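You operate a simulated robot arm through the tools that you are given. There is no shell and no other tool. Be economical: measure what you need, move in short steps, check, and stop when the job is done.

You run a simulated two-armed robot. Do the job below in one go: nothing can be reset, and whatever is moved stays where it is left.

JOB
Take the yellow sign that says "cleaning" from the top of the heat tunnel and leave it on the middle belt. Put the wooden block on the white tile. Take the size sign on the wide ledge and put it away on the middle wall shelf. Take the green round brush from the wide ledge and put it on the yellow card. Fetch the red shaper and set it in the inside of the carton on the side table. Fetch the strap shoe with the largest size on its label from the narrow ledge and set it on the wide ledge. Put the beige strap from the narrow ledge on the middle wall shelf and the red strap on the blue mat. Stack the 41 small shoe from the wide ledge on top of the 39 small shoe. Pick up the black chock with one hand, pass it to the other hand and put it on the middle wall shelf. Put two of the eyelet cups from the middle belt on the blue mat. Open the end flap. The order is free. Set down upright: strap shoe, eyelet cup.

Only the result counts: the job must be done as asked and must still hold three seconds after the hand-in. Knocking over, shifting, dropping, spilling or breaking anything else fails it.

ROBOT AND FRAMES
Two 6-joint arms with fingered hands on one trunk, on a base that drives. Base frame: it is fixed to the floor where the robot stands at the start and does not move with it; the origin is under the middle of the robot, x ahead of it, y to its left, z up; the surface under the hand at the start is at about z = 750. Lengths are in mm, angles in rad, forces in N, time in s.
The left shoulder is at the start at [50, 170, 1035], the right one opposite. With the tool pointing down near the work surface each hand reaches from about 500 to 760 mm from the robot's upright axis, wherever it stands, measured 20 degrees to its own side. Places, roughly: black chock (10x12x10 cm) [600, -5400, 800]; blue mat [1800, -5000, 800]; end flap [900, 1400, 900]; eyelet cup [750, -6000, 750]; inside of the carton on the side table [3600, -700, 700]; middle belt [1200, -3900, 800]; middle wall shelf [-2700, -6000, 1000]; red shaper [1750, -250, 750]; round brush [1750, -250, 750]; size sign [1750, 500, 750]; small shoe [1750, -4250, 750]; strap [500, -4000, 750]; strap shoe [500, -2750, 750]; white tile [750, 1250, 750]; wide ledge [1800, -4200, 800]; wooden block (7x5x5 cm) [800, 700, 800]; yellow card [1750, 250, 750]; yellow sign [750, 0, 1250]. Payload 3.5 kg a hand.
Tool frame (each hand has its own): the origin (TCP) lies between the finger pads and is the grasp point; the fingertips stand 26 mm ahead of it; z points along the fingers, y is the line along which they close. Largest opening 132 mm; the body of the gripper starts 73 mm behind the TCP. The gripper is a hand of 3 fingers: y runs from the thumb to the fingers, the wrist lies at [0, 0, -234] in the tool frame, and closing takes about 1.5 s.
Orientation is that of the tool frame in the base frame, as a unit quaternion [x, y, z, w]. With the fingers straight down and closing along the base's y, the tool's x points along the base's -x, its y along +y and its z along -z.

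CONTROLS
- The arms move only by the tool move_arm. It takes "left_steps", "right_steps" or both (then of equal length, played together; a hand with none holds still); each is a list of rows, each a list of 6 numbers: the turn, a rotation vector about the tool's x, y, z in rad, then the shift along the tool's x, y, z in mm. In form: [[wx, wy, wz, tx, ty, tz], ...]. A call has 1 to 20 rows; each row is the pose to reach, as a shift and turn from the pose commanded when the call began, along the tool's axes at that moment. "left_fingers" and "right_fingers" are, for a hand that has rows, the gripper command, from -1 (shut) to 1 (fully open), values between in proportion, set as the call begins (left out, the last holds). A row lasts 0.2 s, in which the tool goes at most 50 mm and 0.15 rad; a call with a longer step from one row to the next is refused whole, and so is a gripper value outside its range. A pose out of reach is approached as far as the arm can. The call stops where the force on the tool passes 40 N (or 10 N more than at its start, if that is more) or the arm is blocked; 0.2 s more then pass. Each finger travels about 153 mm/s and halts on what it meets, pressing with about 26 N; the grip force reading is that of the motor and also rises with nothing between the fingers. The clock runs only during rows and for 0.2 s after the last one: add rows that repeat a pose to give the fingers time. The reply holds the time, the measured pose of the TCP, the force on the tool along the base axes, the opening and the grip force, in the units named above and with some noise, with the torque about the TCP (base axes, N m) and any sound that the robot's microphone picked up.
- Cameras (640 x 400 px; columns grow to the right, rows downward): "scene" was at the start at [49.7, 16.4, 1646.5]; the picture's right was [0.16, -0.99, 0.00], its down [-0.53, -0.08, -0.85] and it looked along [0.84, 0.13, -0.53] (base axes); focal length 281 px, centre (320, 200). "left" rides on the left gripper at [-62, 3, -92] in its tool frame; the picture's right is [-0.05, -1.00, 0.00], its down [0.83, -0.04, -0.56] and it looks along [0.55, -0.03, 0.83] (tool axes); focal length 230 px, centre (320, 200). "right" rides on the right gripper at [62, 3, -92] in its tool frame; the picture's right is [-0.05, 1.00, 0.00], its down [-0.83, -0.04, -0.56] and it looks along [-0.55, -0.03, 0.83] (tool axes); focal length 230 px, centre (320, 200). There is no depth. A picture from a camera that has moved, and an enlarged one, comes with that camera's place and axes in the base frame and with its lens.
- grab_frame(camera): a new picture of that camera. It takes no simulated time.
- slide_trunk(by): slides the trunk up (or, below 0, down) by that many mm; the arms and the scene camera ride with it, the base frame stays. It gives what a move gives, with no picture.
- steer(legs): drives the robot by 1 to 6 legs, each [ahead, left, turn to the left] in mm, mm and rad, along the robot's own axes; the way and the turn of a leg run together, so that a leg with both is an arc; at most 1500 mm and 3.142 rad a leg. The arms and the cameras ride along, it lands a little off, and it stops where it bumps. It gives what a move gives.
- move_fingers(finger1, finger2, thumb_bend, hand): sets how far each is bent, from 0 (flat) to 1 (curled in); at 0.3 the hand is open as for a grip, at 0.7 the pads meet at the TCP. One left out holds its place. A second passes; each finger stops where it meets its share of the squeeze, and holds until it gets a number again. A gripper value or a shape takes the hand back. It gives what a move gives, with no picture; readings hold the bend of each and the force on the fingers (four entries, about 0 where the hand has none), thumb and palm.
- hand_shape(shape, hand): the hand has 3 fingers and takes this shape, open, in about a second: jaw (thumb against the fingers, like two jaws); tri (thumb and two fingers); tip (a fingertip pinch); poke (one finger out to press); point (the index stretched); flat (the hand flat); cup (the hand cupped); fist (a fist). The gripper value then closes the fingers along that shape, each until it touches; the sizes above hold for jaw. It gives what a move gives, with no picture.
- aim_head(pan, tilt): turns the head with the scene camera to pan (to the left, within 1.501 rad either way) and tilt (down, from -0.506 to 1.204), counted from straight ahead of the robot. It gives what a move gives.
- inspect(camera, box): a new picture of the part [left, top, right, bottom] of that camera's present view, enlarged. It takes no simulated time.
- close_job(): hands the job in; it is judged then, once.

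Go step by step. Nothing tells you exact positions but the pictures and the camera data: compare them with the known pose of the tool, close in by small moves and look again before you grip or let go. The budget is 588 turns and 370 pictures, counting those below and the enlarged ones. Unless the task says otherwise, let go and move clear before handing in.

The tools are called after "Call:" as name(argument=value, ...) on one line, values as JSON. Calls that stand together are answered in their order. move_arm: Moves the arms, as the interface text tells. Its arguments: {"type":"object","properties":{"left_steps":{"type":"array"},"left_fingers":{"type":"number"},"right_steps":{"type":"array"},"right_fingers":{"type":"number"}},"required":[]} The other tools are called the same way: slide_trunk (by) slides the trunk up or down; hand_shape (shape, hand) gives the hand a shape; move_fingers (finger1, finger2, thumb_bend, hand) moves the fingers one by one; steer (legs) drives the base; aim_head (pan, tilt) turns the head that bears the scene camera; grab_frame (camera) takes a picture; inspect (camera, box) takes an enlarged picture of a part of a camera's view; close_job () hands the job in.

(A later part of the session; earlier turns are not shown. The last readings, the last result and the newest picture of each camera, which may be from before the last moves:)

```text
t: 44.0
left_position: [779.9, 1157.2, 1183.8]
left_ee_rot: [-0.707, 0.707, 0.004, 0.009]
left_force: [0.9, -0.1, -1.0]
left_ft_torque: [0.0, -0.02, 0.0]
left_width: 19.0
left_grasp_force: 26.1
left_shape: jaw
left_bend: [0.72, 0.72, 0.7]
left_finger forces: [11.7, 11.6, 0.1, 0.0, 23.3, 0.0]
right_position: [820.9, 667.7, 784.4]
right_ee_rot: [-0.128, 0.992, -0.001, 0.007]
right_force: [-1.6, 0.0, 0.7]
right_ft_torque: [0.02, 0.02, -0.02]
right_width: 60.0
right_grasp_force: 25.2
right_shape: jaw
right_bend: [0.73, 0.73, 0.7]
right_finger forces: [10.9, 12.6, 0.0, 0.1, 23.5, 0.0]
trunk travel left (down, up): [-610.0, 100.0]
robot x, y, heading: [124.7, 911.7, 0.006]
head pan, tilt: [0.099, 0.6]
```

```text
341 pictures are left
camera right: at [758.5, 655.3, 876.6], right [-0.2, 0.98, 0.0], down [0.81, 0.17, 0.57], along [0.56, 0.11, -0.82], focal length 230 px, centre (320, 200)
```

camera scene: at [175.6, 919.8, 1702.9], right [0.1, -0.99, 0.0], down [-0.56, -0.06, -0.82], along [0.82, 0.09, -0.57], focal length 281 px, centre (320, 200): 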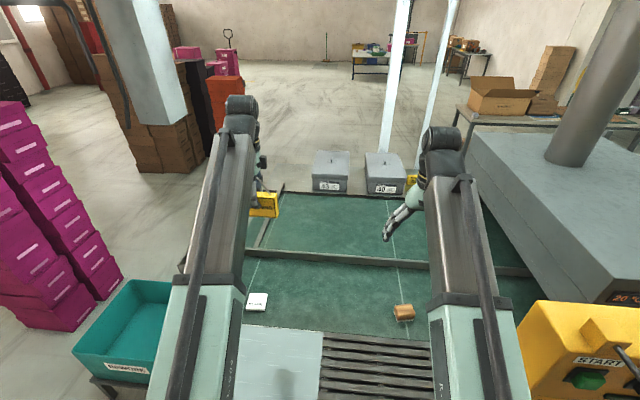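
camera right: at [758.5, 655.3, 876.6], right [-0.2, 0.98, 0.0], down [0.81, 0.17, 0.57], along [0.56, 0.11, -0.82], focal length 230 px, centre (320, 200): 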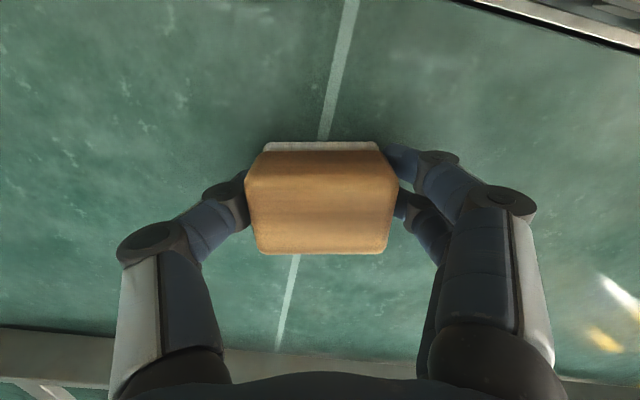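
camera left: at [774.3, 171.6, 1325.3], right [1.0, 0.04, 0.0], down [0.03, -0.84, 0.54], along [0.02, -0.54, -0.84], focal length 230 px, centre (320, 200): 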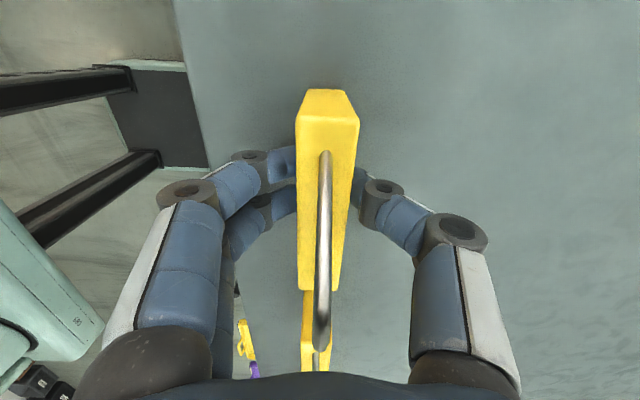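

Call:
move_arm(right_steps=[[0, 0, 0, 0, 0, -40], [0, 0, 0, 0, 0, -80], [0, 0, 0, 0, 0, -120]])

Call:
grab_frame(camera="right")

Call:
grab_frame(camera="left")

```text
t: 44.8
left_position: [780.4, 1158.0, 1185.2]
left_ee_rot: [-0.707, 0.707, 0.004, 0.009]
left_force: [-0.4, -0.8, 0.0]
left_ft_torque: [0.01, -0.02, -0.05]
left_width: 19.3
left_grasp_force: 25.6
left_shape: jaw
left_bend: [0.72, 0.72, 0.7]
left_finger forces: [11.7, 11.7, 0.1, 0.1, 23.3, 0.0]
right_position: [819.6, 667.6, 904.9]
right_ee_rot: [-0.128, 0.992, -0.001, 0.007]
right_force: [0.4, -0.1, 0.0]
right_ft_torque: [0.0, 0.01, 0.02]
right_width: 59.8
right_grasp_force: 26.0
right_shape: jaw
right_bend: [0.73, 0.73, 0.7]
right_finger forces: [10.8, 12.6, 0.0, 0.0, 23.6, 0.0]
trunk travel left (down, up): [-610.0, 100.0]
robot x, y, heading: [125.6, 907.0, 0.008]
head pan, tilt: [0.099, 0.6]
```

```text
340 pictures are left
camera right: at [757.9, 655.5, 998.3], right [-0.2, 0.98, 0.0], down [0.81, 0.17, 0.57], along [0.56, 0.11, -0.82], focal length 230 px, centre (320, 200)
```

right: 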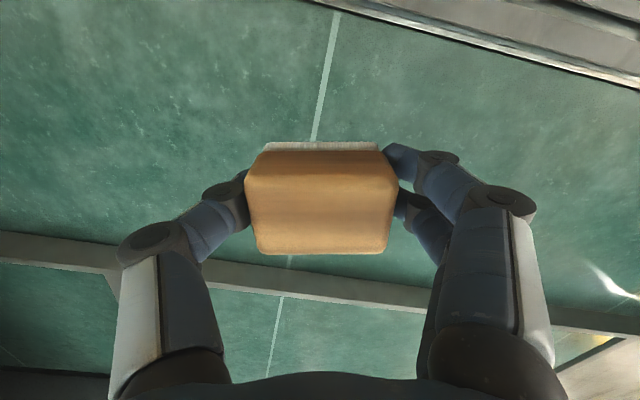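

```text
339 pictures are left
camera left: at [775.6, 1218.0, 1276.8], right [1.0, 0.05, 0.01], down [0.04, -0.84, 0.54], along [0.04, -0.54, -0.84], focal length 230 px, centre (320, 200)
```

left: 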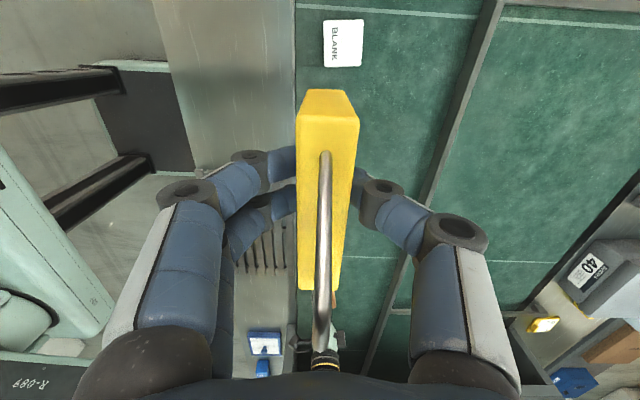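

Block is held (its pale underside is part of it). Drive left toward the tile at [824, 1234].

Call:
steer(legs=[[0, 430, 0]])

Call:
grab_frame(camera="right")

Call:
aim_head(pan=0.1, tilt=0.85)

Call:
grab_frame(camera="scene")

```text
t: 47.5
left_position: [777.5, 1595.1, 1183.4]
left_ee_rot: [0.707, -0.707, -0.004, -0.009]
left_force: [0.0, 0.6, -1.2]
left_ft_torque: [0.0, -0.01, 0.02]
left_width: 18.7
left_grasp_force: 25.8
left_shape: jaw
left_bend: [0.72, 0.72, 0.7]
left_finger forces: [11.6, 11.6, 0.0, 0.0, 23.4, 0.0]
right_position: [819.0, 1104.7, 904.2]
right_ee_rot: [-0.128, 0.992, -0.002, 0.007]
right_force: [0.3, 0.3, -0.8]
right_ft_torque: [0.0, -0.03, 0.0]
right_width: 59.6
right_grasp_force: 25.9
right_shape: jaw
right_bend: [0.73, 0.73, 0.7]
right_finger forces: [10.9, 12.6, 0.0, 0.0, 23.7, 0.0]
trunk travel left (down, up): [-610.0, 100.0]
robot x, y, heading: [123.8, 1340.6, 0.003]
head pan, tilt: [0.099, 0.6]
```

```text
338 pictures are left
camera right: at [756.1, 1091.7, 998.0], right [-0.2, 0.98, 0.0], down [0.81, 0.17, 0.57], along [0.56, 0.11, -0.82], focal length 230 px, centre (320, 200)
```

right: 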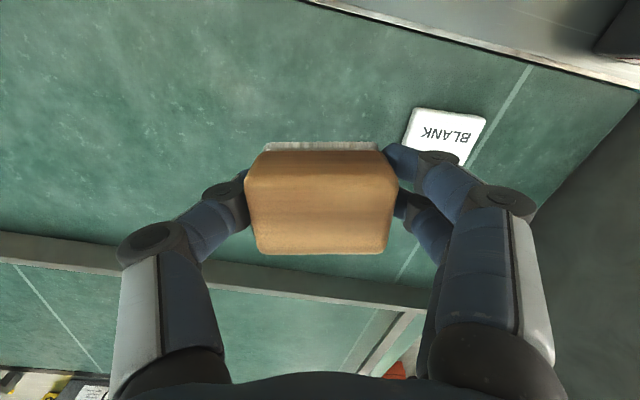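

```text
t: 48.2
left_position: [778.0, 1592.8, 1185.3]
left_ee_rot: [-0.707, 0.707, 0.003, 0.009]
left_force: [-0.3, 0.6, -0.9]
left_ft_torque: [0.02, -0.01, -0.02]
left_width: 19.1
left_grasp_force: 25.4
left_shape: jaw
left_bend: [0.72, 0.72, 0.7]
left_finger forces: [11.7, 11.6, 0.0, 0.0, 23.3, 0.1]
right_position: [818.3, 1104.2, 904.6]
right_ee_rot: [-0.129, 0.992, -0.001, 0.007]
right_force: [0.3, 0.3, -1.4]
right_ft_torque: [0.02, 0.01, 0.04]
right_width: 59.7
right_grasp_force: 26.2
right_shape: jaw
right_bend: [0.73, 0.73, 0.7]
right_finger forces: [10.9, 12.6, 0.0, 0.1, 23.6, 0.0]
trunk travel left (down, up): [-610.0, 100.0]
robot x, y, heading: [117.9, 1344.3, 0.007]
head pan, tilt: [0.099, 0.85]
```

```text
337 pictures are left
camera scene: at [162.3, 1354.6, 1582.1], right [0.1, -0.99, 0.0], down [-0.75, -0.08, -0.66], along [0.66, 0.07, -0.75], focal length 281 px, centre (320, 200)
```

scene: 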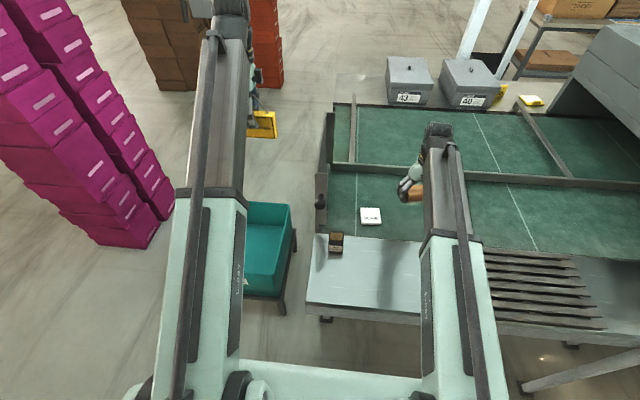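

Call:
move_arm(right_steps=[[0, 0, 0, -11, 42, 10], [0, 0, 0, -22, 84, 20], [0, 0, 0, -32, 126, 30]])

Call:
grab_frame(camera="right")

Call:
inspect(camera="scene", box=[270, 80, 470, 260])

```text
t: 49.0
left_position: [778.8, 1594.0, 1184.1]
left_ee_rot: [-0.707, 0.707, 0.003, 0.009]
left_force: [0.4, -0.2, -1.1]
left_ft_torque: [-0.05, 0.01, -0.01]
left_width: 19.1
left_grasp_force: 26.3
left_shape: jaw
left_bend: [0.72, 0.72, 0.7]
left_finger forces: [11.7, 11.6, 0.0, 0.0, 23.3, 0.0]
right_position: [816.6, 1232.2, 871.9]
right_ee_rot: [-0.129, 0.992, -0.002, 0.007]
right_force: [0.3, 0.3, -1.3]
right_ft_torque: [-0.01, 0.04, -0.02]
right_width: 59.7
right_grasp_force: 26.2
right_shape: jaw
right_bend: [0.73, 0.73, 0.7]
right_finger forces: [11.0, 12.7, 0.1, 0.0, 23.8, 0.1]
trunk travel left (down, up): [-610.0, 100.0]
robot x, y, heading: [124.1, 1343.0, 0.005]
head pan, tilt: [0.099, 0.85]
```

```text
336 pictures are left
camera right: at [755.2, 1219.7, 966.1], right [-0.2, 0.98, 0.0], down [0.81, 0.17, 0.57], along [0.56, 0.11, -0.82], focal length 230 px, centre (320, 200)
```

right: 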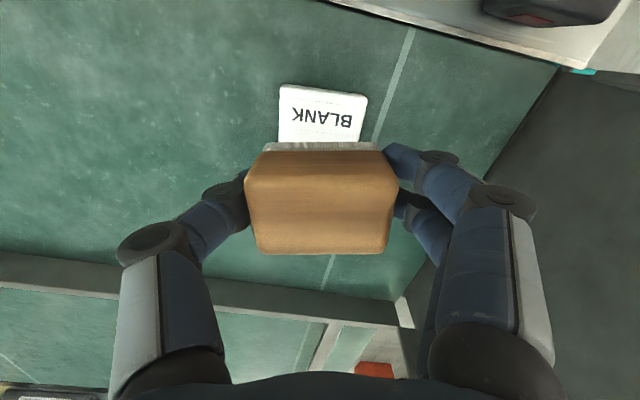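

```text
2.22 times, centred on (370, 170) of scene
camera zoom: at [162.4, 1355.0, 1582.1], right [0.1, -0.99, 0.0], down [-0.75, -0.08, -0.66], along [0.66, 0.07, -0.75], focal length 624 px, centre (209, 267)
```

zoom: 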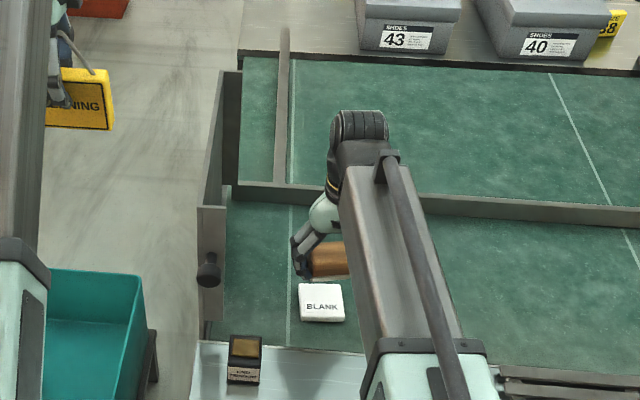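

Call:
move_arm(right_steps=[[0, 0, 0, -4, 0, 30], [0, 0, 0, -4, 0, 55], [0, 0, 0, -4, 0, 65]])

Call:
move_arm(right_steps=[[0, 0, 0, 0, 0, 2], [0, 0, 0, 0, 0, 4], [0, 0, 0, 0, 0, 6], [0, 0, 0, 0, 0, 8], [0, 0, 0, 0, 0, 10]])

Call:
grab_frame(camera="right")

```text
t: 49.8
left_position: [778.5, 1593.4, 1183.8]
left_ee_rot: [0.707, -0.707, -0.004, -0.009]
left_force: [-0.1, 0.0, 0.2]
left_ft_torque: [0.02, 0.0, -0.02]
left_width: 19.0
left_grasp_force: 25.9
left_shape: jaw
left_bend: [0.72, 0.72, 0.7]
left_finger forces: [11.7, 11.5, 0.1, 0.1, 23.3, 0.1]
right_position: [822.2, 1235.5, 807.5]
right_ee_rot: [-0.128, 0.992, 0.0, 0.007]
right_force: [-0.8, -1.0, -1.0]
right_ft_torque: [-0.01, -0.01, 0.01]
right_width: 59.7
right_grasp_force: 25.4
right_shape: jaw
right_bend: [0.73, 0.73, 0.7]
right_finger forces: [11.1, 12.7, 0.1, 0.1, 23.8, 0.0]
trunk travel left (down, up): [-610.0, 100.0]
robot x, y, heading: [122.7, 1343.0, 0.007]
head pan, tilt: [0.099, 0.85]
```

```text
t: 51.0
left_position: [778.0, 1592.9, 1184.3]
left_ee_rot: [0.708, -0.706, -0.003, -0.008]
left_force: [1.5, 0.2, -0.6]
left_ft_torque: [0.01, -0.02, -0.01]
left_width: 18.9
left_grasp_force: 26.0
left_shape: jaw
left_bend: [0.72, 0.72, 0.7]
left_finger forces: [11.8, 11.7, 0.1, 0.0, 23.3, 0.0]
right_position: [822.1, 1234.4, 798.9]
right_ee_rot: [-0.129, 0.992, -0.001, 0.007]
right_force: [0.3, -0.7, -0.5]
right_ft_torque: [-0.02, 0.01, 0.01]
right_width: 59.9
right_grasp_force: 26.2
right_shape: jaw
right_bend: [0.73, 0.73, 0.7]
right_finger forces: [11.0, 12.8, 0.1, 0.0, 23.9, 0.0]
trunk travel left (down, up): [-610.0, 100.0]
robot x, y, heading: [125.2, 1342.9, 0.008]
head pan, tilt: [0.099, 0.85]
```

```text
334 pictures are left
camera right: at [760.4, 1222.1, 892.2], right [-0.2, 0.98, 0.0], down [0.81, 0.17, 0.57], along [0.56, 0.11, -0.82], focal length 230 px, centre (320, 200)
```

right: 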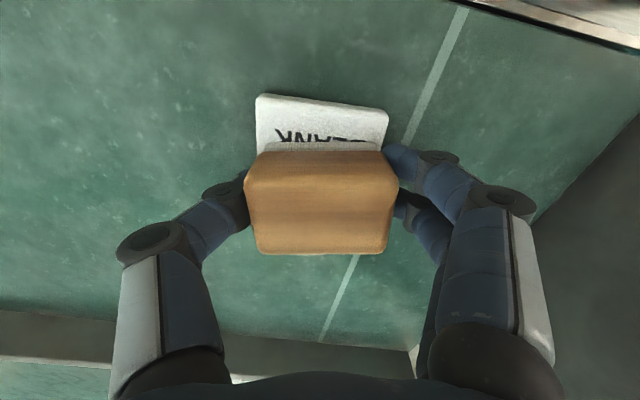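

Call:
move_arm(right_steps=[[0, 0, 0, 0, 0, 1.5], [0, 0, 0, 0, 0, 3], [0, 0, 0, 0, 0, 4.5], [0, 0, 0, 0, 0, 6], [0, 0, 0, 0, 0, 7.5], [0, 0, 0, 0, 0, 9]])

```text
t: 52.5
left_position: [775.2, 1593.5, 1184.7]
left_ee_rot: [0.707, -0.707, -0.003, -0.009]
left_force: [-0.4, -0.2, -0.4]
left_ft_torque: [0.01, 0.01, 0.02]
left_width: 18.9
left_grasp_force: 25.8
left_shape: jaw
left_bend: [0.72, 0.72, 0.7]
left_finger forces: [11.6, 11.6, 0.1, 0.0, 23.3, 0.0]
right_position: [822.5, 1235.4, 795.6]
right_ee_rot: [-0.129, 0.992, -0.001, 0.011]
right_force: [-5.8, -0.5, 23.6]
right_ft_torque: [0.1, 0.14, 0.02]
right_width: 60.2
right_grasp_force: 25.7
right_shape: jaw
right_bend: [0.74, 0.74, 0.71]
right_finger forces: [13.2, 15.2, 0.0, 0.1, 26.8, 0.1]
trunk travel left (down, up): [-610.0, 100.0]
robot x, y, heading: [121.2, 1343.6, 0.002]
head pan, tilt: [0.099, 0.85]
stopped in row 6 (right hand): the force on the tool passed its limit at 41 N (the readings are from after the stop); the commanded pose is now the measured one
```

Call:
move_arm(right_steps=[[0, 0, 0, 0, 0, -1], [0, 0, 0, 0, 0, -1], [0, 0, 0, 0, 0, -1], [0, 0, 0, 0, 0, -1], [0, 0, 0, 0, 0, -1]], right_fingers=1)

Call:
move_arm(right_steps=[[0, 0, 0, 0, 0, -30], [0, 0, 0, 0, 0, -75], [0, 0, 0, 0, 0, -120], [0, 0, 0, 0, 0, -165]])

Call:
grab_frame(camera="right")

Call:
aim_head(pan=0.4, tilt=0.7)

Call:
grab_frame(camera="scene")

```text
t: 53.7
left_position: [778.9, 1593.4, 1184.7]
left_ee_rot: [0.707, -0.707, -0.004, -0.008]
left_force: [-0.4, -0.1, -1.0]
left_ft_torque: [0.0, 0.02, -0.01]
left_width: 19.0
left_grasp_force: 25.9
left_shape: jaw
left_bend: [0.72, 0.72, 0.7]
left_finger forces: [11.7, 11.6, 0.1, 0.1, 23.2, 0.0]
right_position: [823.8, 1234.3, 794.0]
right_ee_rot: [-0.129, 0.992, -0.001, 0.01]
right_force: [-0.3, 0.3, 1.3]
right_ft_torque: [0.03, -0.01, -0.01]
right_width: 132.0
right_grasp_force: 0.1
right_shape: jaw
right_bend: [0.3, 0.3, 0.3]
right_finger forces: [0.0, 0.0, 0.0, 0.1, 0.0, 0.0]
trunk travel left (down, up): [-610.0, 100.0]
robot x, y, heading: [123.8, 1344.6, 0.01]
head pan, tilt: [0.099, 0.85]
```

```text
t: 54.7
left_position: [777.3, 1593.4, 1184.2]
left_ee_rot: [-0.707, 0.707, 0.003, 0.009]
left_force: [-0.1, 0.6, -0.4]
left_ft_torque: [0.02, -0.02, -0.02]
left_width: 18.9
left_grasp_force: 25.6
left_shape: jaw
left_bend: [0.72, 0.72, 0.7]
left_finger forces: [11.6, 11.5, 0.0, 0.1, 23.4, 0.1]
right_position: [819.2, 1234.3, 958.8]
right_ee_rot: [-0.129, 0.992, -0.002, 0.01]
right_force: [0.6, 0.3, 0.8]
right_ft_torque: [0.01, -0.01, 0.01]
right_width: 131.8
right_grasp_force: 0.1
right_shape: jaw
right_bend: [0.3, 0.3, 0.3]
right_finger forces: [0.0, 0.0, 0.0, 0.0, 0.0, 0.0]
trunk travel left (down, up): [-610.0, 100.0]
robot x, y, heading: [120.7, 1346.3, 0.007]
head pan, tilt: [0.099, 0.85]
```

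```text
333 pictures are left
camera right: at [758.7, 1221.7, 1052.3], right [-0.2, 0.98, 0.0], down [0.8, 0.17, 0.57], along [0.56, 0.11, -0.82], focal length 230 px, centre (320, 200)
```

right: 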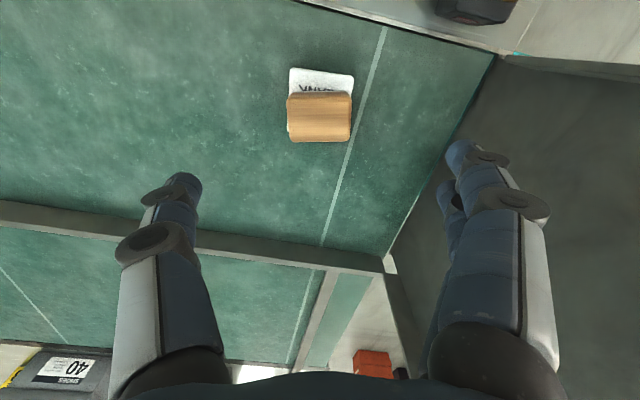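

```text
t: 55.5
left_position: [778.1, 1593.3, 1185.2]
left_ee_rot: [-0.707, 0.707, 0.004, 0.009]
left_force: [0.7, 0.7, -1.2]
left_ft_torque: [0.02, 0.0, -0.01]
left_width: 18.8
left_grasp_force: 26.2
left_shape: jaw
left_bend: [0.72, 0.72, 0.7]
left_finger forces: [11.8, 11.6, 0.0, 0.1, 23.4, 0.1]
right_position: [821.6, 1234.9, 957.8]
right_ee_rot: [-0.129, 0.992, -0.001, 0.009]
right_force: [0.4, -0.5, -0.3]
right_ft_torque: [0.01, 0.04, -0.02]
right_width: 131.7
right_grasp_force: 0.0
right_shape: jaw
right_bend: [0.3, 0.3, 0.3]
right_finger forces: [0.0, 0.0, 0.1, 0.1, 0.0, 0.0]
trunk travel left (down, up): [-610.0, 100.0]
robot x, y, heading: [123.6, 1345.5, 0.01]
head pan, tilt: [0.4, 0.7]
```

```text
332 pictures are left
camera scene: at [162.6, 1379.7, 1594.3], right [0.39, -0.92, 0.0], down [-0.59, -0.25, -0.76], along [0.7, 0.3, -0.64], focal length 281 px, centre (320, 200)
```

scene: 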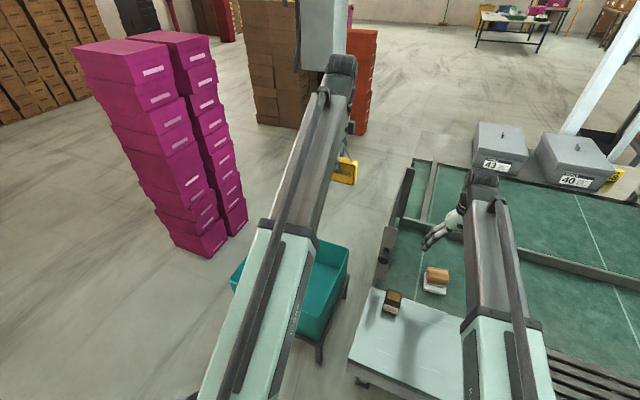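

Block is on the tile. Now I study the end flap closely.

Call:
inspect(camera="scene", box=[340, 140, 500, 320])

Call:
inspect(camera="right", box=[360, 0, 640, 280])

```text
2.22 times, centred on (420, 230) of scene
camera zoom: at [162.6, 1379.7, 1594.3], right [0.39, -0.92, 0.0], down [-0.59, -0.25, -0.76], along [0.7, 0.3, -0.64], focal length 624 px, centre (98, 133)
```

zoom: 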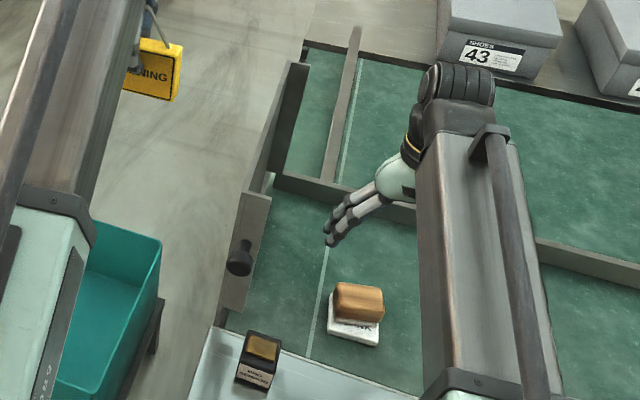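

```text
1.43 times, centred on (500, 140) of right
camera zoom: at [758.9, 1221.6, 1051.6], right [-0.2, 0.98, 0.0], down [0.8, 0.17, 0.57], along [0.56, 0.11, -0.82], focal length 329 px, centre (63, 286)
```

zoom: 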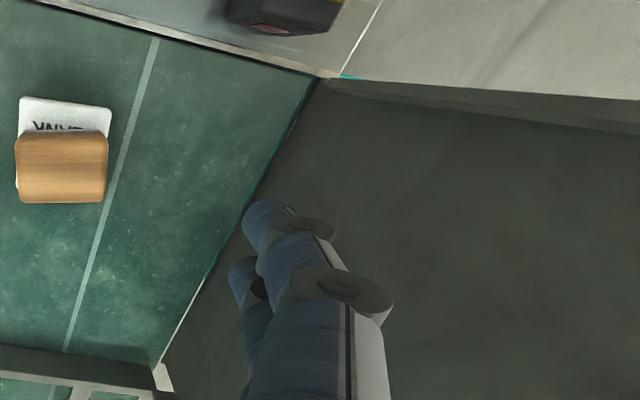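

Call:
grab_frame(camera="left")

```text
329 pictures are left
camera left: at [773.7, 1653.6, 1276.7], right [1.0, 0.05, 0.01], down [0.04, -0.84, 0.54], along [0.03, -0.54, -0.84], focal length 230 px, centre (320, 200)
```

left: 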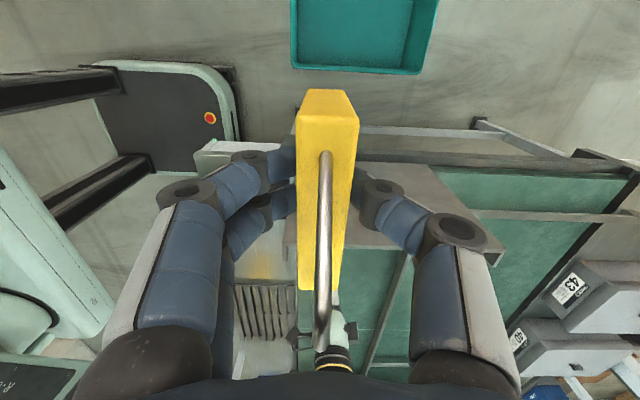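

The flap looks like a vertical-hinged door (hinge at x≈1060, knob outside near x≈770). I push it outward from inside with the closed right hand.

Call:
move_arm(right_steps=[[0, 0, 0.1, 20, 25, 0], [0, 0, 0.2, 40, 50, 20], [0, 0, 0.253, 40, 67, 50], [0, 0, 0.253, 40, 67, 78], [0, 0, 0.253, 40, 67, 78], [0, 0, 0.253, 40, 67, 78], [0, 0, 0.253, 40, 67, 78]], right_fingers=-1)

Call:
grab_frame(camera="right")

Call:
grab_frame(camera="scene")

```text
t: 57.1
left_position: [777.4, 1595.0, 1184.0]
left_ee_rot: [0.708, -0.706, -0.003, -0.009]
left_force: [-1.0, 1.0, -0.8]
left_ft_torque: [0.0, 0.0, -0.01]
left_width: 18.9
left_grasp_force: 26.5
left_shape: jaw
left_bend: [0.72, 0.72, 0.7]
left_finger forces: [11.7, 11.6, 0.0, 0.0, 23.4, 0.1]
right_position: [768.7, 1288.9, 879.4]
right_ee_rot: [-0.003, 1.0, 0.0, 0.009]
right_force: [-0.3, 0.0, -0.3]
right_ft_torque: [0.04, 0.02, -0.05]
right_width: 0.0
right_grasp_force: 25.7
right_shape: jaw
right_bend: [0.64, 0.64, 0.67]
right_finger forces: [0.0, 0.0, 0.1, 0.0, 0.0, 0.0]
trunk travel left (down, up): [-610.0, 100.0]
robot x, y, heading: [121.1, 1345.2, 0.0]
head pan, tilt: [0.4, 0.7]
```

```text
328 pictures are left
camera right: at [705.1, 1291.1, 973.3], right [0.05, 1.0, 0.0], down [0.82, -0.04, 0.57], along [0.57, -0.03, -0.82], focal length 230 px, centre (320, 200)
```

right: 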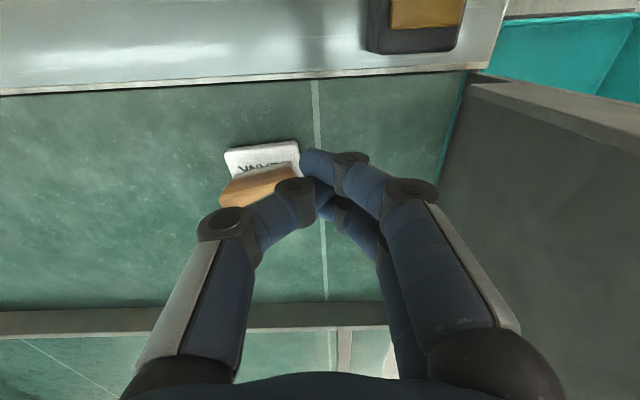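

```text
327 pictures are left
camera scene: at [162.5, 1379.8, 1594.4], right [0.39, -0.92, 0.0], down [-0.59, -0.25, -0.76], along [0.7, 0.3, -0.64], focal length 281 px, centre (320, 200)
```

scene: 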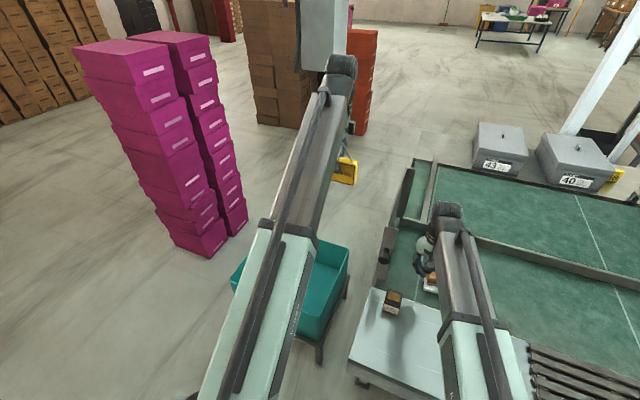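

Call:
move_arm(right_steps=[[0, 0, 0, 0, 20, 0], [0, 0, 0, 0, 40, 0], [0, 0, 0, 0, 55, 0], [0, 0, 0, 0, 70, 0], [0, 0, 0, 0, 85, 0], [0, 0, 0, 0, 100, 0], [0, 0, 0, 0, 115, 0]])

Call:
grab_frame(camera="right")

Call:
grab_frame(camera="scene")

```text
t: 58.7
left_position: [777.6, 1593.6, 1183.3]
left_ee_rot: [-0.707, 0.707, 0.004, 0.009]
left_force: [0.1, -0.3, -0.7]
left_ft_torque: [0.02, 0.05, -0.03]
left_width: 19.0
left_grasp_force: 25.7
left_shape: jaw
left_bend: [0.72, 0.72, 0.7]
left_finger forces: [11.7, 11.6, 0.0, 0.0, 23.4, 0.0]
right_position: [765.6, 1403.5, 878.7]
right_ee_rot: [-0.003, 1.0, 0.001, 0.009]
right_force: [-0.2, -1.5, 0.4]
right_ft_torque: [0.05, 0.02, 0.0]
right_width: 0.1
right_grasp_force: 25.6
right_shape: jaw
right_bend: [0.64, 0.64, 0.67]
right_finger forces: [0.7, 0.8, 0.0, 0.1, 0.0, 0.0]
trunk travel left (down, up): [-610.0, 100.0]
robot x, y, heading: [121.7, 1341.8, 0.003]
head pan, tilt: [0.4, 0.7]
```

```text
326 pictures are left
camera right: at [702.9, 1406.9, 971.9], right [0.05, 1.0, 0.0], down [0.82, -0.04, 0.57], along [0.57, -0.03, -0.82], focal length 230 px, centre (320, 200)
```

right: 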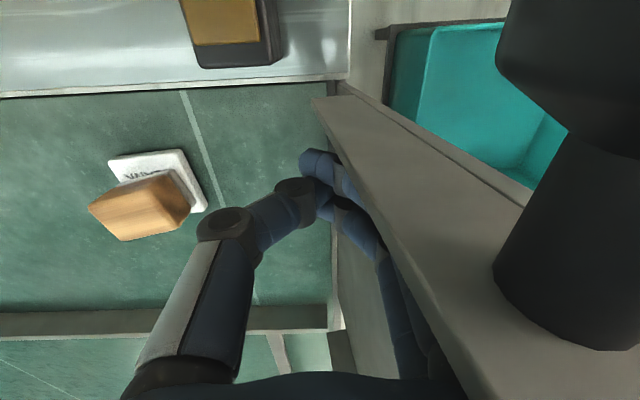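

```text
325 pictures are left
camera scene: at [163.1, 1379.9, 1594.3], right [0.39, -0.92, 0.0], down [-0.59, -0.25, -0.76], along [0.7, 0.3, -0.64], focal length 281 px, centre (320, 200)
```

scene: 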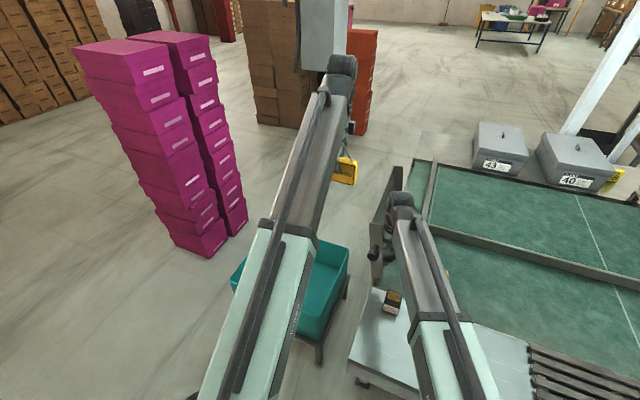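

The door swings outward easily. I move the left hand aside and keep pushing along the arc.

Call:
move_arm(left_steps=[[0, 0, 0, -30, 0, 0], [0, 0, 0, -60, 0, 0], [0, 0, 0, -90, 0, 0]])

Call:
move_arm(right_steps=[[0, 0, 0, -5, 25, 0], [0, 0, 0, -15, 50, 0], [0, 0, 0, -30, 75, 0], [0, 0, 0, -50, 95, 0], [0, 0, 0, -70, 110, 0]])

Call:
grab_frame(camera="right")

Call:
grab_frame(camera="scene")

```text
t: 59.5
left_position: [779.8, 1685.5, 1188.1]
left_ee_rot: [-0.707, 0.708, 0.003, 0.009]
left_force: [-0.5, 0.2, -0.5]
left_ft_torque: [0.0, -0.01, 0.01]
left_width: 18.9
left_grasp_force: 25.8
left_shape: jaw
left_bend: [0.72, 0.72, 0.7]
left_finger forces: [11.6, 11.6, 0.0, 0.0, 23.2, 0.0]
right_position: [766.1, 1404.2, 878.8]
right_ee_rot: [-0.003, 1.0, 0.0, 0.01]
right_force: [-0.4, -0.5, 0.9]
right_ft_torque: [0.05, 0.03, -0.02]
right_width: 0.0
right_grasp_force: 26.3
right_shape: jaw
right_bend: [0.64, 0.64, 0.67]
right_finger forces: [0.7, 0.7, 0.1, 0.0, 0.1, 0.0]
trunk travel left (down, up): [-610.0, 100.0]
robot x, y, heading: [123.1, 1341.7, 0.003]
head pan, tilt: [0.4, 0.7]
```

```text
t: 60.7
left_position: [778.3, 1684.9, 1187.6]
left_ee_rot: [-0.707, 0.707, 0.004, 0.009]
left_force: [-0.8, 0.3, -0.3]
left_ft_torque: [0.0, 0.04, -0.02]
left_width: 18.9
left_grasp_force: 25.6
left_shape: jaw
left_bend: [0.72, 0.72, 0.7]
left_finger forces: [11.8, 11.6, 0.0, 0.1, 23.1, 0.0]
right_position: [797.2, 1490.8, 880.1]
right_ee_rot: [-0.002, 1.0, 0.0, 0.01]
right_force: [-0.5, -0.6, -0.6]
right_ft_torque: [-0.01, -0.04, 0.03]
right_width: 0.1
right_grasp_force: 25.7
right_shape: jaw
right_bend: [0.64, 0.64, 0.67]
right_finger forces: [0.0, 0.0, 0.1, 0.1, 0.0, 0.0]
right hand out of reach, approached as far as the arm can: row 4, 5
trunk travel left (down, up): [-610.0, 100.0]
robot x, y, heading: [122.5, 1346.7, 0.009]
head pan, tilt: [0.4, 0.7]
```

```text
324 pictures are left
camera right: at [735.3, 1493.8, 973.9], right [0.05, 1.0, 0.0], down [0.82, -0.04, 0.57], along [0.57, -0.03, -0.82], focal length 230 px, centre (320, 200)
```

right: 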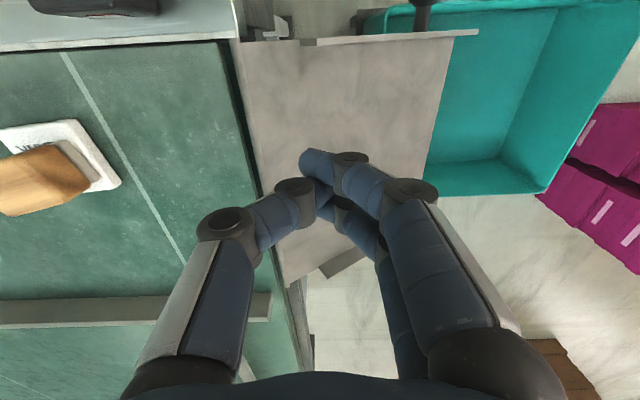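

```text
323 pictures are left
camera scene: at [162.7, 1379.9, 1594.3], right [0.39, -0.92, 0.0], down [-0.59, -0.25, -0.76], along [0.7, 0.3, -0.64], focal length 281 px, centre (320, 200)
```

scene: 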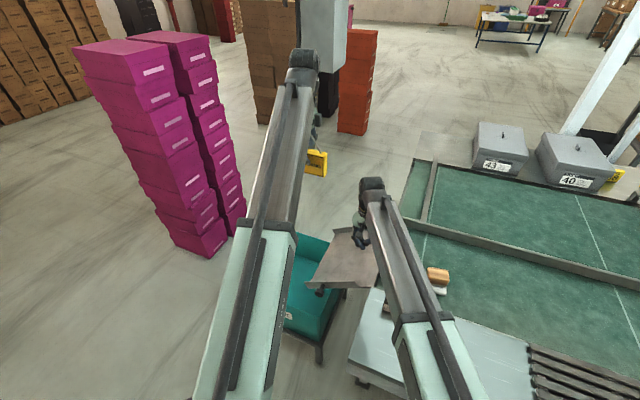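

The flap was bottom-hinged and has swung down open. I withdraw the hand and verify.

Call:
move_arm(right_steps=[[0, 0, 0, 0, -20, -40], [0, 0, 0, 0, -50, -80], [0, 0, 0, 0, -90, -120], [0, 0, 0, 0, -130, -160], [0, 0, 0, 0, -170, -200]], right_fingers=1)

Call:
grab_frame(camera="right")

Call:
inspect(camera="scene", box=[270, 140, 470, 340])

```text
refused: row 3 steps farther than a row can; nothing moved
```

```text
322 pictures are left
camera right: at [735.3, 1493.8, 973.9], right [0.05, 1.0, 0.0], down [0.82, -0.04, 0.57], along [0.57, -0.03, -0.82], focal length 230 px, centre (320, 200)
```

right: 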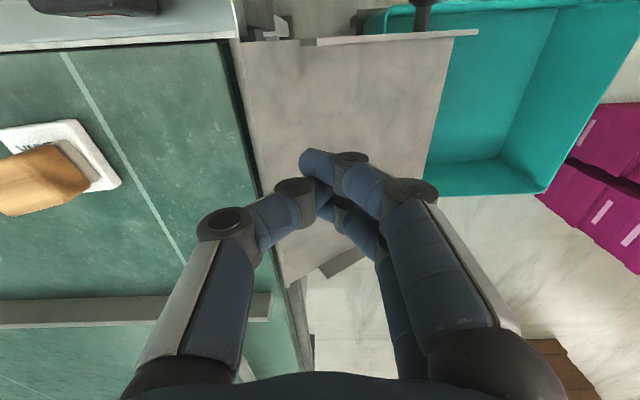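

```text
2.00 times, centred on (370, 240) of scene
camera zoom: at [162.7, 1379.9, 1594.3], right [0.39, -0.92, 0.0], down [-0.59, -0.25, -0.76], along [0.7, 0.3, -0.64], focal length 561 px, centre (220, 120)
```

zoom: 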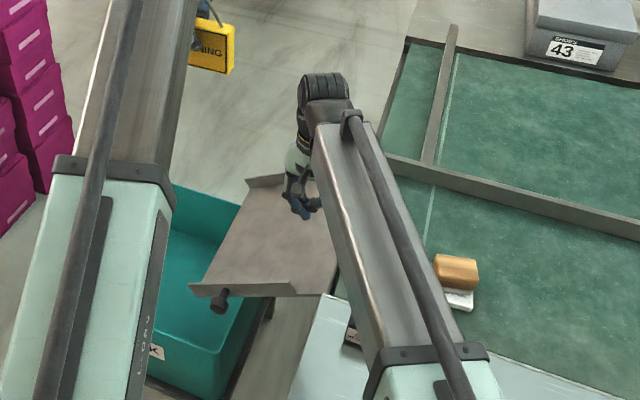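

Call:
move_arm(right_steps=[[0, 0, 0, 0, -20, -40], [0, 0, 0, 0, -45, -80], [0, 0, 0, 0, -70, -120], [0, 0, 0, 0, -95, -160], [0, 0, 0, 0, -120, -200]], right_fingers=1)

Call:
steer(legs=[[-500, 0, 0]])

Call:
aim_head(pan=0.1, tilt=0.6)

Call:
grab_frame(camera="scene")

Call:
inspect(camera="scene", box=[260, 180, 400, 280])

```text
t: 61.9
left_position: [779.6, 1683.3, 1187.4]
left_ee_rot: [-0.707, 0.707, 0.005, 0.009]
left_force: [-0.3, -1.5, -0.6]
left_ft_torque: [0.02, -0.01, -0.03]
left_width: 18.9
left_grasp_force: 25.9
left_shape: jaw
left_bend: [0.72, 0.72, 0.7]
left_finger forces: [11.7, 11.5, 0.0, 0.0, 23.2, 0.0]
right_position: [794.1, 1371.4, 1083.2]
right_ee_rot: [-0.002, 1.0, 0.0, 0.01]
right_force: [-0.5, 0.1, 0.0]
right_ft_torque: [0.0, 0.0, 0.0]
right_width: 131.9
right_grasp_force: 0.0
right_shape: jaw
right_bend: [0.3, 0.3, 0.3]
right_finger forces: [0.0, 0.2, 0.0, 0.0, 0.0, 0.0]
trunk travel left (down, up): [-610.0, 100.0]
robot x, y, heading: [125.2, 1347.0, -0.002]
head pan, tilt: [0.4, 0.7]
```

```text
t: 64.8
left_position: [284.4, 1677.9, 1187.8]
left_ee_rot: [-0.704, 0.71, 0.003, 0.01]
left_force: [-0.4, 0.2, -0.6]
left_ft_torque: [0.02, -0.03, 0.02]
left_width: 19.0
left_grasp_force: 25.9
left_shape: jaw
left_bend: [0.72, 0.72, 0.7]
left_finger forces: [11.6, 11.5, 0.0, 0.1, 23.1, 0.1]
right_position: [296.7, 1365.5, 1083.5]
right_ee_rot: [0.002, 1.0, 0.001, 0.01]
right_force: [-0.8, 0.7, -0.3]
right_ft_torque: [-0.01, -0.01, -0.01]
right_width: 131.8
right_grasp_force: 0.0
right_shape: jaw
right_bend: [0.3, 0.3, 0.3]
right_finger forces: [0.1, 0.0, 0.1, 0.0, 0.0, 0.0]
trunk travel left (down, up): [-610.0, 100.0]
robot x, y, heading: [-374.7, 1344.5, -0.004]
head pan, tilt: [0.4, 0.7]
```

```text
t: 65.6
left_position: [284.1, 1678.0, 1187.6]
left_ee_rot: [-0.705, 0.709, 0.004, 0.009]
left_force: [0.3, 0.8, -0.8]
left_ft_torque: [-0.03, -0.01, -0.01]
left_width: 18.9
left_grasp_force: 26.2
left_shape: jaw
left_bend: [0.72, 0.72, 0.7]
left_finger forces: [11.7, 11.6, 0.1, 0.0, 23.2, 0.0]
right_position: [297.3, 1364.8, 1083.1]
right_ee_rot: [0.001, 1.0, 0.0, 0.01]
right_force: [0.5, 1.0, -0.1]
right_ft_torque: [0.0, -0.01, -0.03]
right_width: 132.1
right_grasp_force: 0.1
right_shape: jaw
right_bend: [0.3, 0.3, 0.3]
right_finger forces: [0.0, 0.0, 0.0, 0.0, 0.1, 0.1]
trunk travel left (down, up): [-610.0, 100.0]
robot x, y, heading: [-375.8, 1345.2, -0.004]
head pan, tilt: [0.099, 0.6]
```

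```text
320 pictures are left
camera scene: at [-324.6, 1354.7, 1603.0], right [0.1, -1.0, 0.0], down [-0.56, -0.06, -0.82], along [0.82, 0.08, -0.57], focal length 281 px, centre (320, 200)
```

scene: 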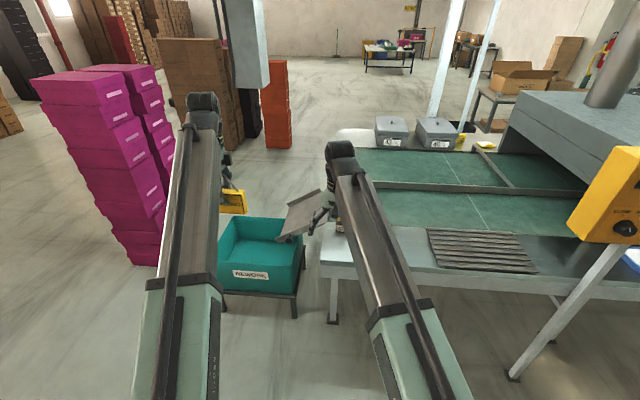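

```text
4.00 times, centred on (330, 230) of scene
camera zoom: at [-324.6, 1354.7, 1603.0], right [0.1, -1.0, 0.0], down [-0.56, -0.06, -0.82], along [0.82, 0.08, -0.57], focal length 1123 px, centre (280, 80)
```

zoom: 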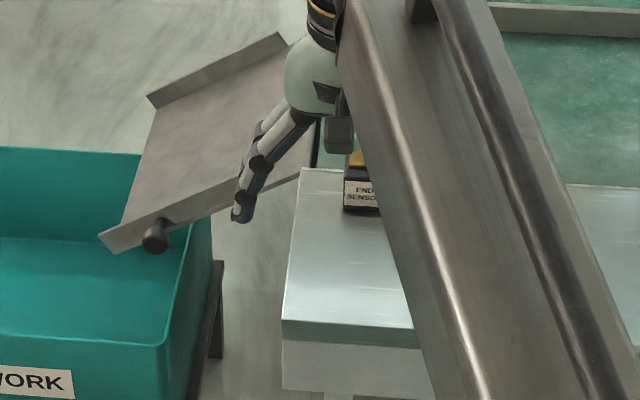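

Flap is open. Next I check the route around the north end of the line.

Call:
aim_head(pan=0.9, tilt=0.3)

Call:
grab_frame(camera="scene")

Call:
aim_head(pan=0.35, tilt=0.45)

Call:
grab_frame(camera="scene")

```text
t: 66.7
left_position: [284.2, 1679.4, 1187.2]
left_ee_rot: [-0.704, 0.71, 0.004, 0.009]
left_force: [0.1, 0.6, -0.9]
left_ft_torque: [0.01, -0.01, 0.03]
left_width: 19.1
left_grasp_force: 26.3
left_shape: jaw
left_bend: [0.72, 0.72, 0.7]
left_finger forces: [11.7, 11.4, 0.1, 0.0, 23.2, 0.1]
right_position: [297.7, 1365.9, 1082.4]
right_ee_rot: [0.001, 1.0, -0.001, 0.01]
right_force: [0.1, 0.6, 0.6]
right_ft_torque: [0.0, -0.02, 0.0]
right_width: 132.0
right_grasp_force: 0.1
right_shape: jaw
right_bend: [0.3, 0.3, 0.3]
right_finger forces: [0.0, 0.1, 0.0, 0.0, 0.0, 0.0]
trunk travel left (down, up): [-610.0, 100.0]
robot x, y, heading: [-372.3, 1341.7, 0.001]
head pan, tilt: [0.901, 0.3]
```

```text
318 pictures are left
camera scene: at [-354.2, 1419.0, 1630.4], right [0.78, -0.62, 0.0], down [-0.18, -0.23, -0.96], along [0.6, 0.75, -0.3], focal length 281 px, centre (320, 200)
```

scene: 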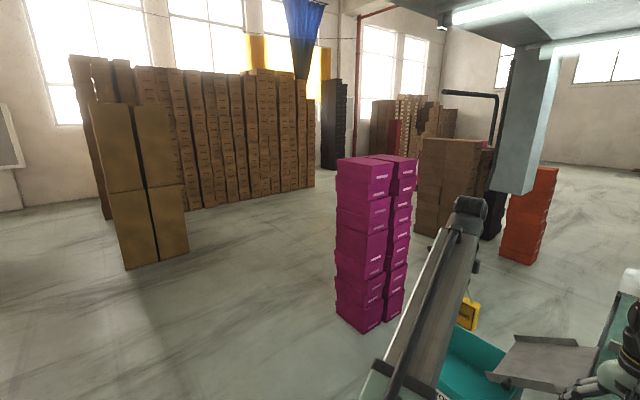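

```text
t: 67.7
left_position: [284.1, 1678.5, 1187.0]
left_ee_rot: [-0.705, 0.709, 0.003, 0.008]
left_force: [-0.7, 0.8, -1.5]
left_ft_torque: [0.04, 0.02, -0.01]
left_width: 18.6
left_grasp_force: 25.7
left_shape: jaw
left_bend: [0.72, 0.72, 0.7]
left_finger forces: [11.7, 11.5, 0.0, 0.0, 23.2, 0.0]
right_position: [297.1, 1365.3, 1082.5]
right_ee_rot: [0.001, 1.0, 0.001, 0.01]
right_force: [-0.5, -0.3, -0.1]
right_ft_torque: [-0.04, 0.0, 0.0]
right_width: 131.7
right_grasp_force: 0.1
right_shape: jaw
right_bend: [0.3, 0.3, 0.3]
right_finger forces: [0.0, 0.0, 0.1, 0.0, 0.1, 0.0]
trunk travel left (down, up): [-610.0, 100.0]
robot x, y, heading: [-376.8, 1340.7, -0.001]
head pan, tilt: [0.351, 0.45]
```

```text
317 pictures are left
camera scene: at [-326.1, 1377.5, 1616.6], right [0.34, -0.94, 0.0], down [-0.41, -0.15, -0.9], along [0.85, 0.31, -0.44], focal length 281 px, centre (320, 200)
```

scene: 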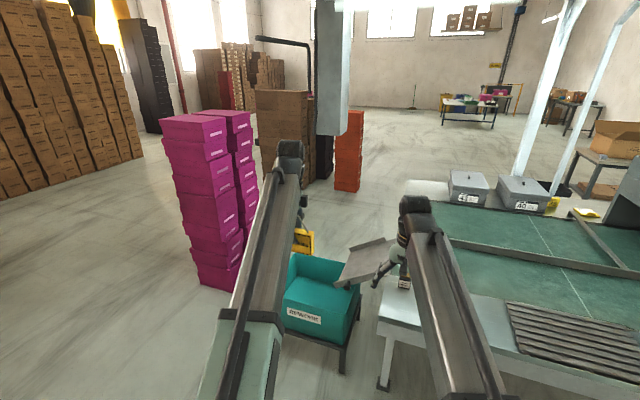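

Magenta stack ~[1025–1450, 2550–2940], a hanging duct near [1860, 1950] with bottom ≈1120. I take the wide way round the north.

Call:
steer(legs=[[0, 1050, 0], [0, 1050, 0], [1200, 0, 0], [1180, 0, 0]])

Call:
aim_head(pan=-0.9, tilt=0.3)

Call:
grab_frame(camera="scene")

```text
t: 89.5
left_position: [2670.8, 3802.4, 1187.6]
left_ee_rot: [-0.701, 0.713, 0.004, 0.009]
left_force: [-0.2, -0.1, -0.5]
left_ft_torque: [-0.03, 0.0, 0.01]
left_width: 18.7
left_grasp_force: 25.8
left_shape: jaw
left_bend: [0.72, 0.72, 0.7]
left_finger forces: [11.7, 11.4, 0.0, 0.1, 23.2, 0.1]
right_position: [2680.4, 3489.7, 1082.1]
right_ee_rot: [0.006, 1.0, 0.001, 0.009]
right_force: [1.6, -0.4, -0.2]
right_ft_torque: [0.0, 0.02, -0.04]
right_width: 131.8
right_grasp_force: 0.0
right_shape: jaw
right_bend: [0.3, 0.3, 0.3]
right_finger forces: [0.0, 0.0, 0.0, 0.0, 0.1, 0.0]
trunk travel left (down, up): [-610.0, 100.0]
robot x, y, heading: [2008.6, 3474.5, -0.017]
head pan, tilt: [0.351, 0.45]
```

```text
t: 91.0
left_position: [2670.0, 3801.4, 1187.7]
left_ee_rot: [-0.701, 0.713, 0.004, 0.009]
left_force: [-0.3, -0.3, -0.6]
left_ft_torque: [0.02, 0.0, -0.02]
left_width: 18.9
left_grasp_force: 26.3
left_shape: jaw
left_bend: [0.72, 0.72, 0.7]
left_finger forces: [11.8, 11.5, 0.1, 0.1, 23.2, 0.0]
right_position: [2679.5, 3489.8, 1082.2]
right_ee_rot: [0.006, 1.0, 0.0, 0.01]
right_force: [0.0, 0.1, -0.6]
right_ft_torque: [0.01, 0.01, 0.0]
right_width: 132.0
right_grasp_force: 0.1
right_shape: jaw
right_bend: [0.3, 0.3, 0.3]
right_finger forces: [0.0, 0.0, 0.0, 0.1, 0.1, 0.1]
trunk travel left (down, up): [-610.0, 100.0]
robot x, y, heading: [2009.1, 3471.7, -0.012]
head pan, tilt: [-0.901, 0.3]
```

```text
316 pictures are left
camera scene: at [2026.8, 3403.1, 1630.5], right [-0.79, -0.61, 0.0], down [-0.18, 0.23, -0.96], along [0.58, -0.76, -0.3], focal length 281 px, centre (320, 200)
```

scene: 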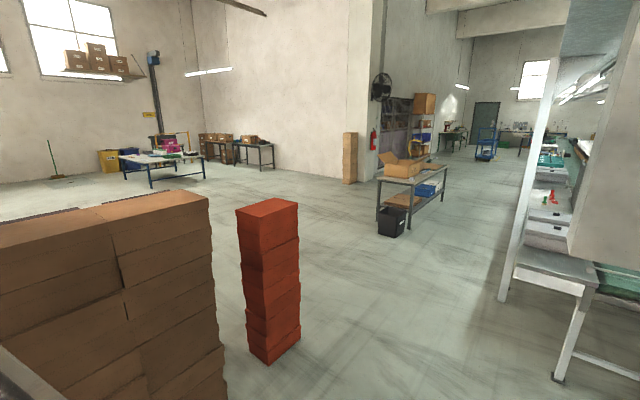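

Call:
steer(legs=[[0, 0, -1.556], [0, 540, 0], [1400, 0, 0]])

Call:
aim_head(pan=-0.5, tilt=0.4)

Call:
grab_frame(camera="scene")

```text
t: 104.5
left_position: [2883.3, 1398.8, 1188.6]
left_ee_rot: [-0.001, 1.0, -0.003, 0.008]
left_force: [-0.7, -0.4, -0.4]
left_ft_torque: [0.01, 0.0, -0.02]
left_width: 18.4
left_grasp_force: 25.6
left_shape: jaw
left_bend: [0.72, 0.72, 0.7]
left_finger forces: [11.4, 11.4, 0.0, 0.1, 22.9, 0.0]
right_position: [2571.3, 1384.4, 1082.3]
right_ee_rot: [0.705, 0.71, -0.006, 0.007]
right_force: [0.4, 1.0, 0.0]
right_ft_torque: [0.01, -0.01, 0.06]
right_width: 132.2
right_grasp_force: 0.1
right_shape: jaw
right_bend: [0.3, 0.3, 0.3]
right_finger forces: [0.1, 0.0, 0.0, 0.1, 0.1, 0.0]
trunk travel left (down, up): [-610.0, 100.0]
robot x, y, heading: [2548.4, 2058.7, -1.567]
head pan, tilt: [-0.901, 0.3]
```

```text
t: 105.4
left_position: [2884.4, 1400.1, 1188.1]
left_ee_rot: [-0.001, 1.0, -0.003, 0.009]
left_force: [0.0, 0.7, -0.4]
left_ft_torque: [-0.01, 0.01, -0.01]
left_width: 18.3
left_grasp_force: 25.5
left_shape: jaw
left_bend: [0.72, 0.72, 0.7]
left_finger forces: [11.6, 11.5, 0.0, 0.1, 22.9, 0.1]
right_position: [2572.3, 1384.2, 1082.4]
right_ee_rot: [0.705, 0.709, -0.006, 0.007]
right_force: [0.3, 0.3, 0.7]
right_ft_torque: [0.0, -0.01, 0.0]
right_width: 131.8
right_grasp_force: 0.1
right_shape: jaw
right_bend: [0.3, 0.3, 0.3]
right_finger forces: [0.0, 0.1, 0.0, 0.0, 0.0, 0.1]
trunk travel left (down, up): [-610.0, 100.0]
robot x, y, heading: [2542.7, 2054.8, -1.564]
head pan, tilt: [-0.499, 0.4]
```

```text
315 pictures are left
camera scene: at [2500.3, 2016.2, 1621.2], right [-0.88, 0.47, 0.0], down [0.18, 0.34, -0.92], along [-0.44, -0.81, -0.39], focal length 281 px, centre (320, 200)
```

scene: 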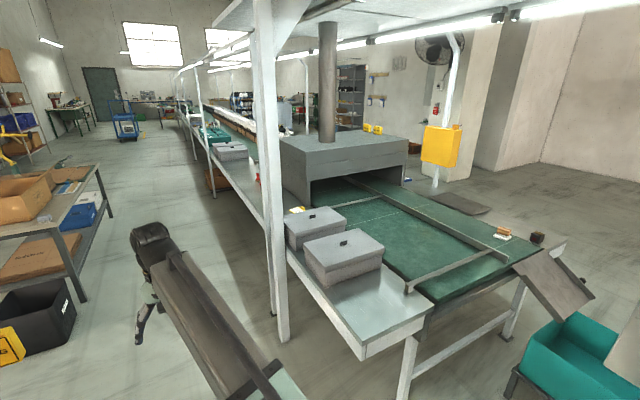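

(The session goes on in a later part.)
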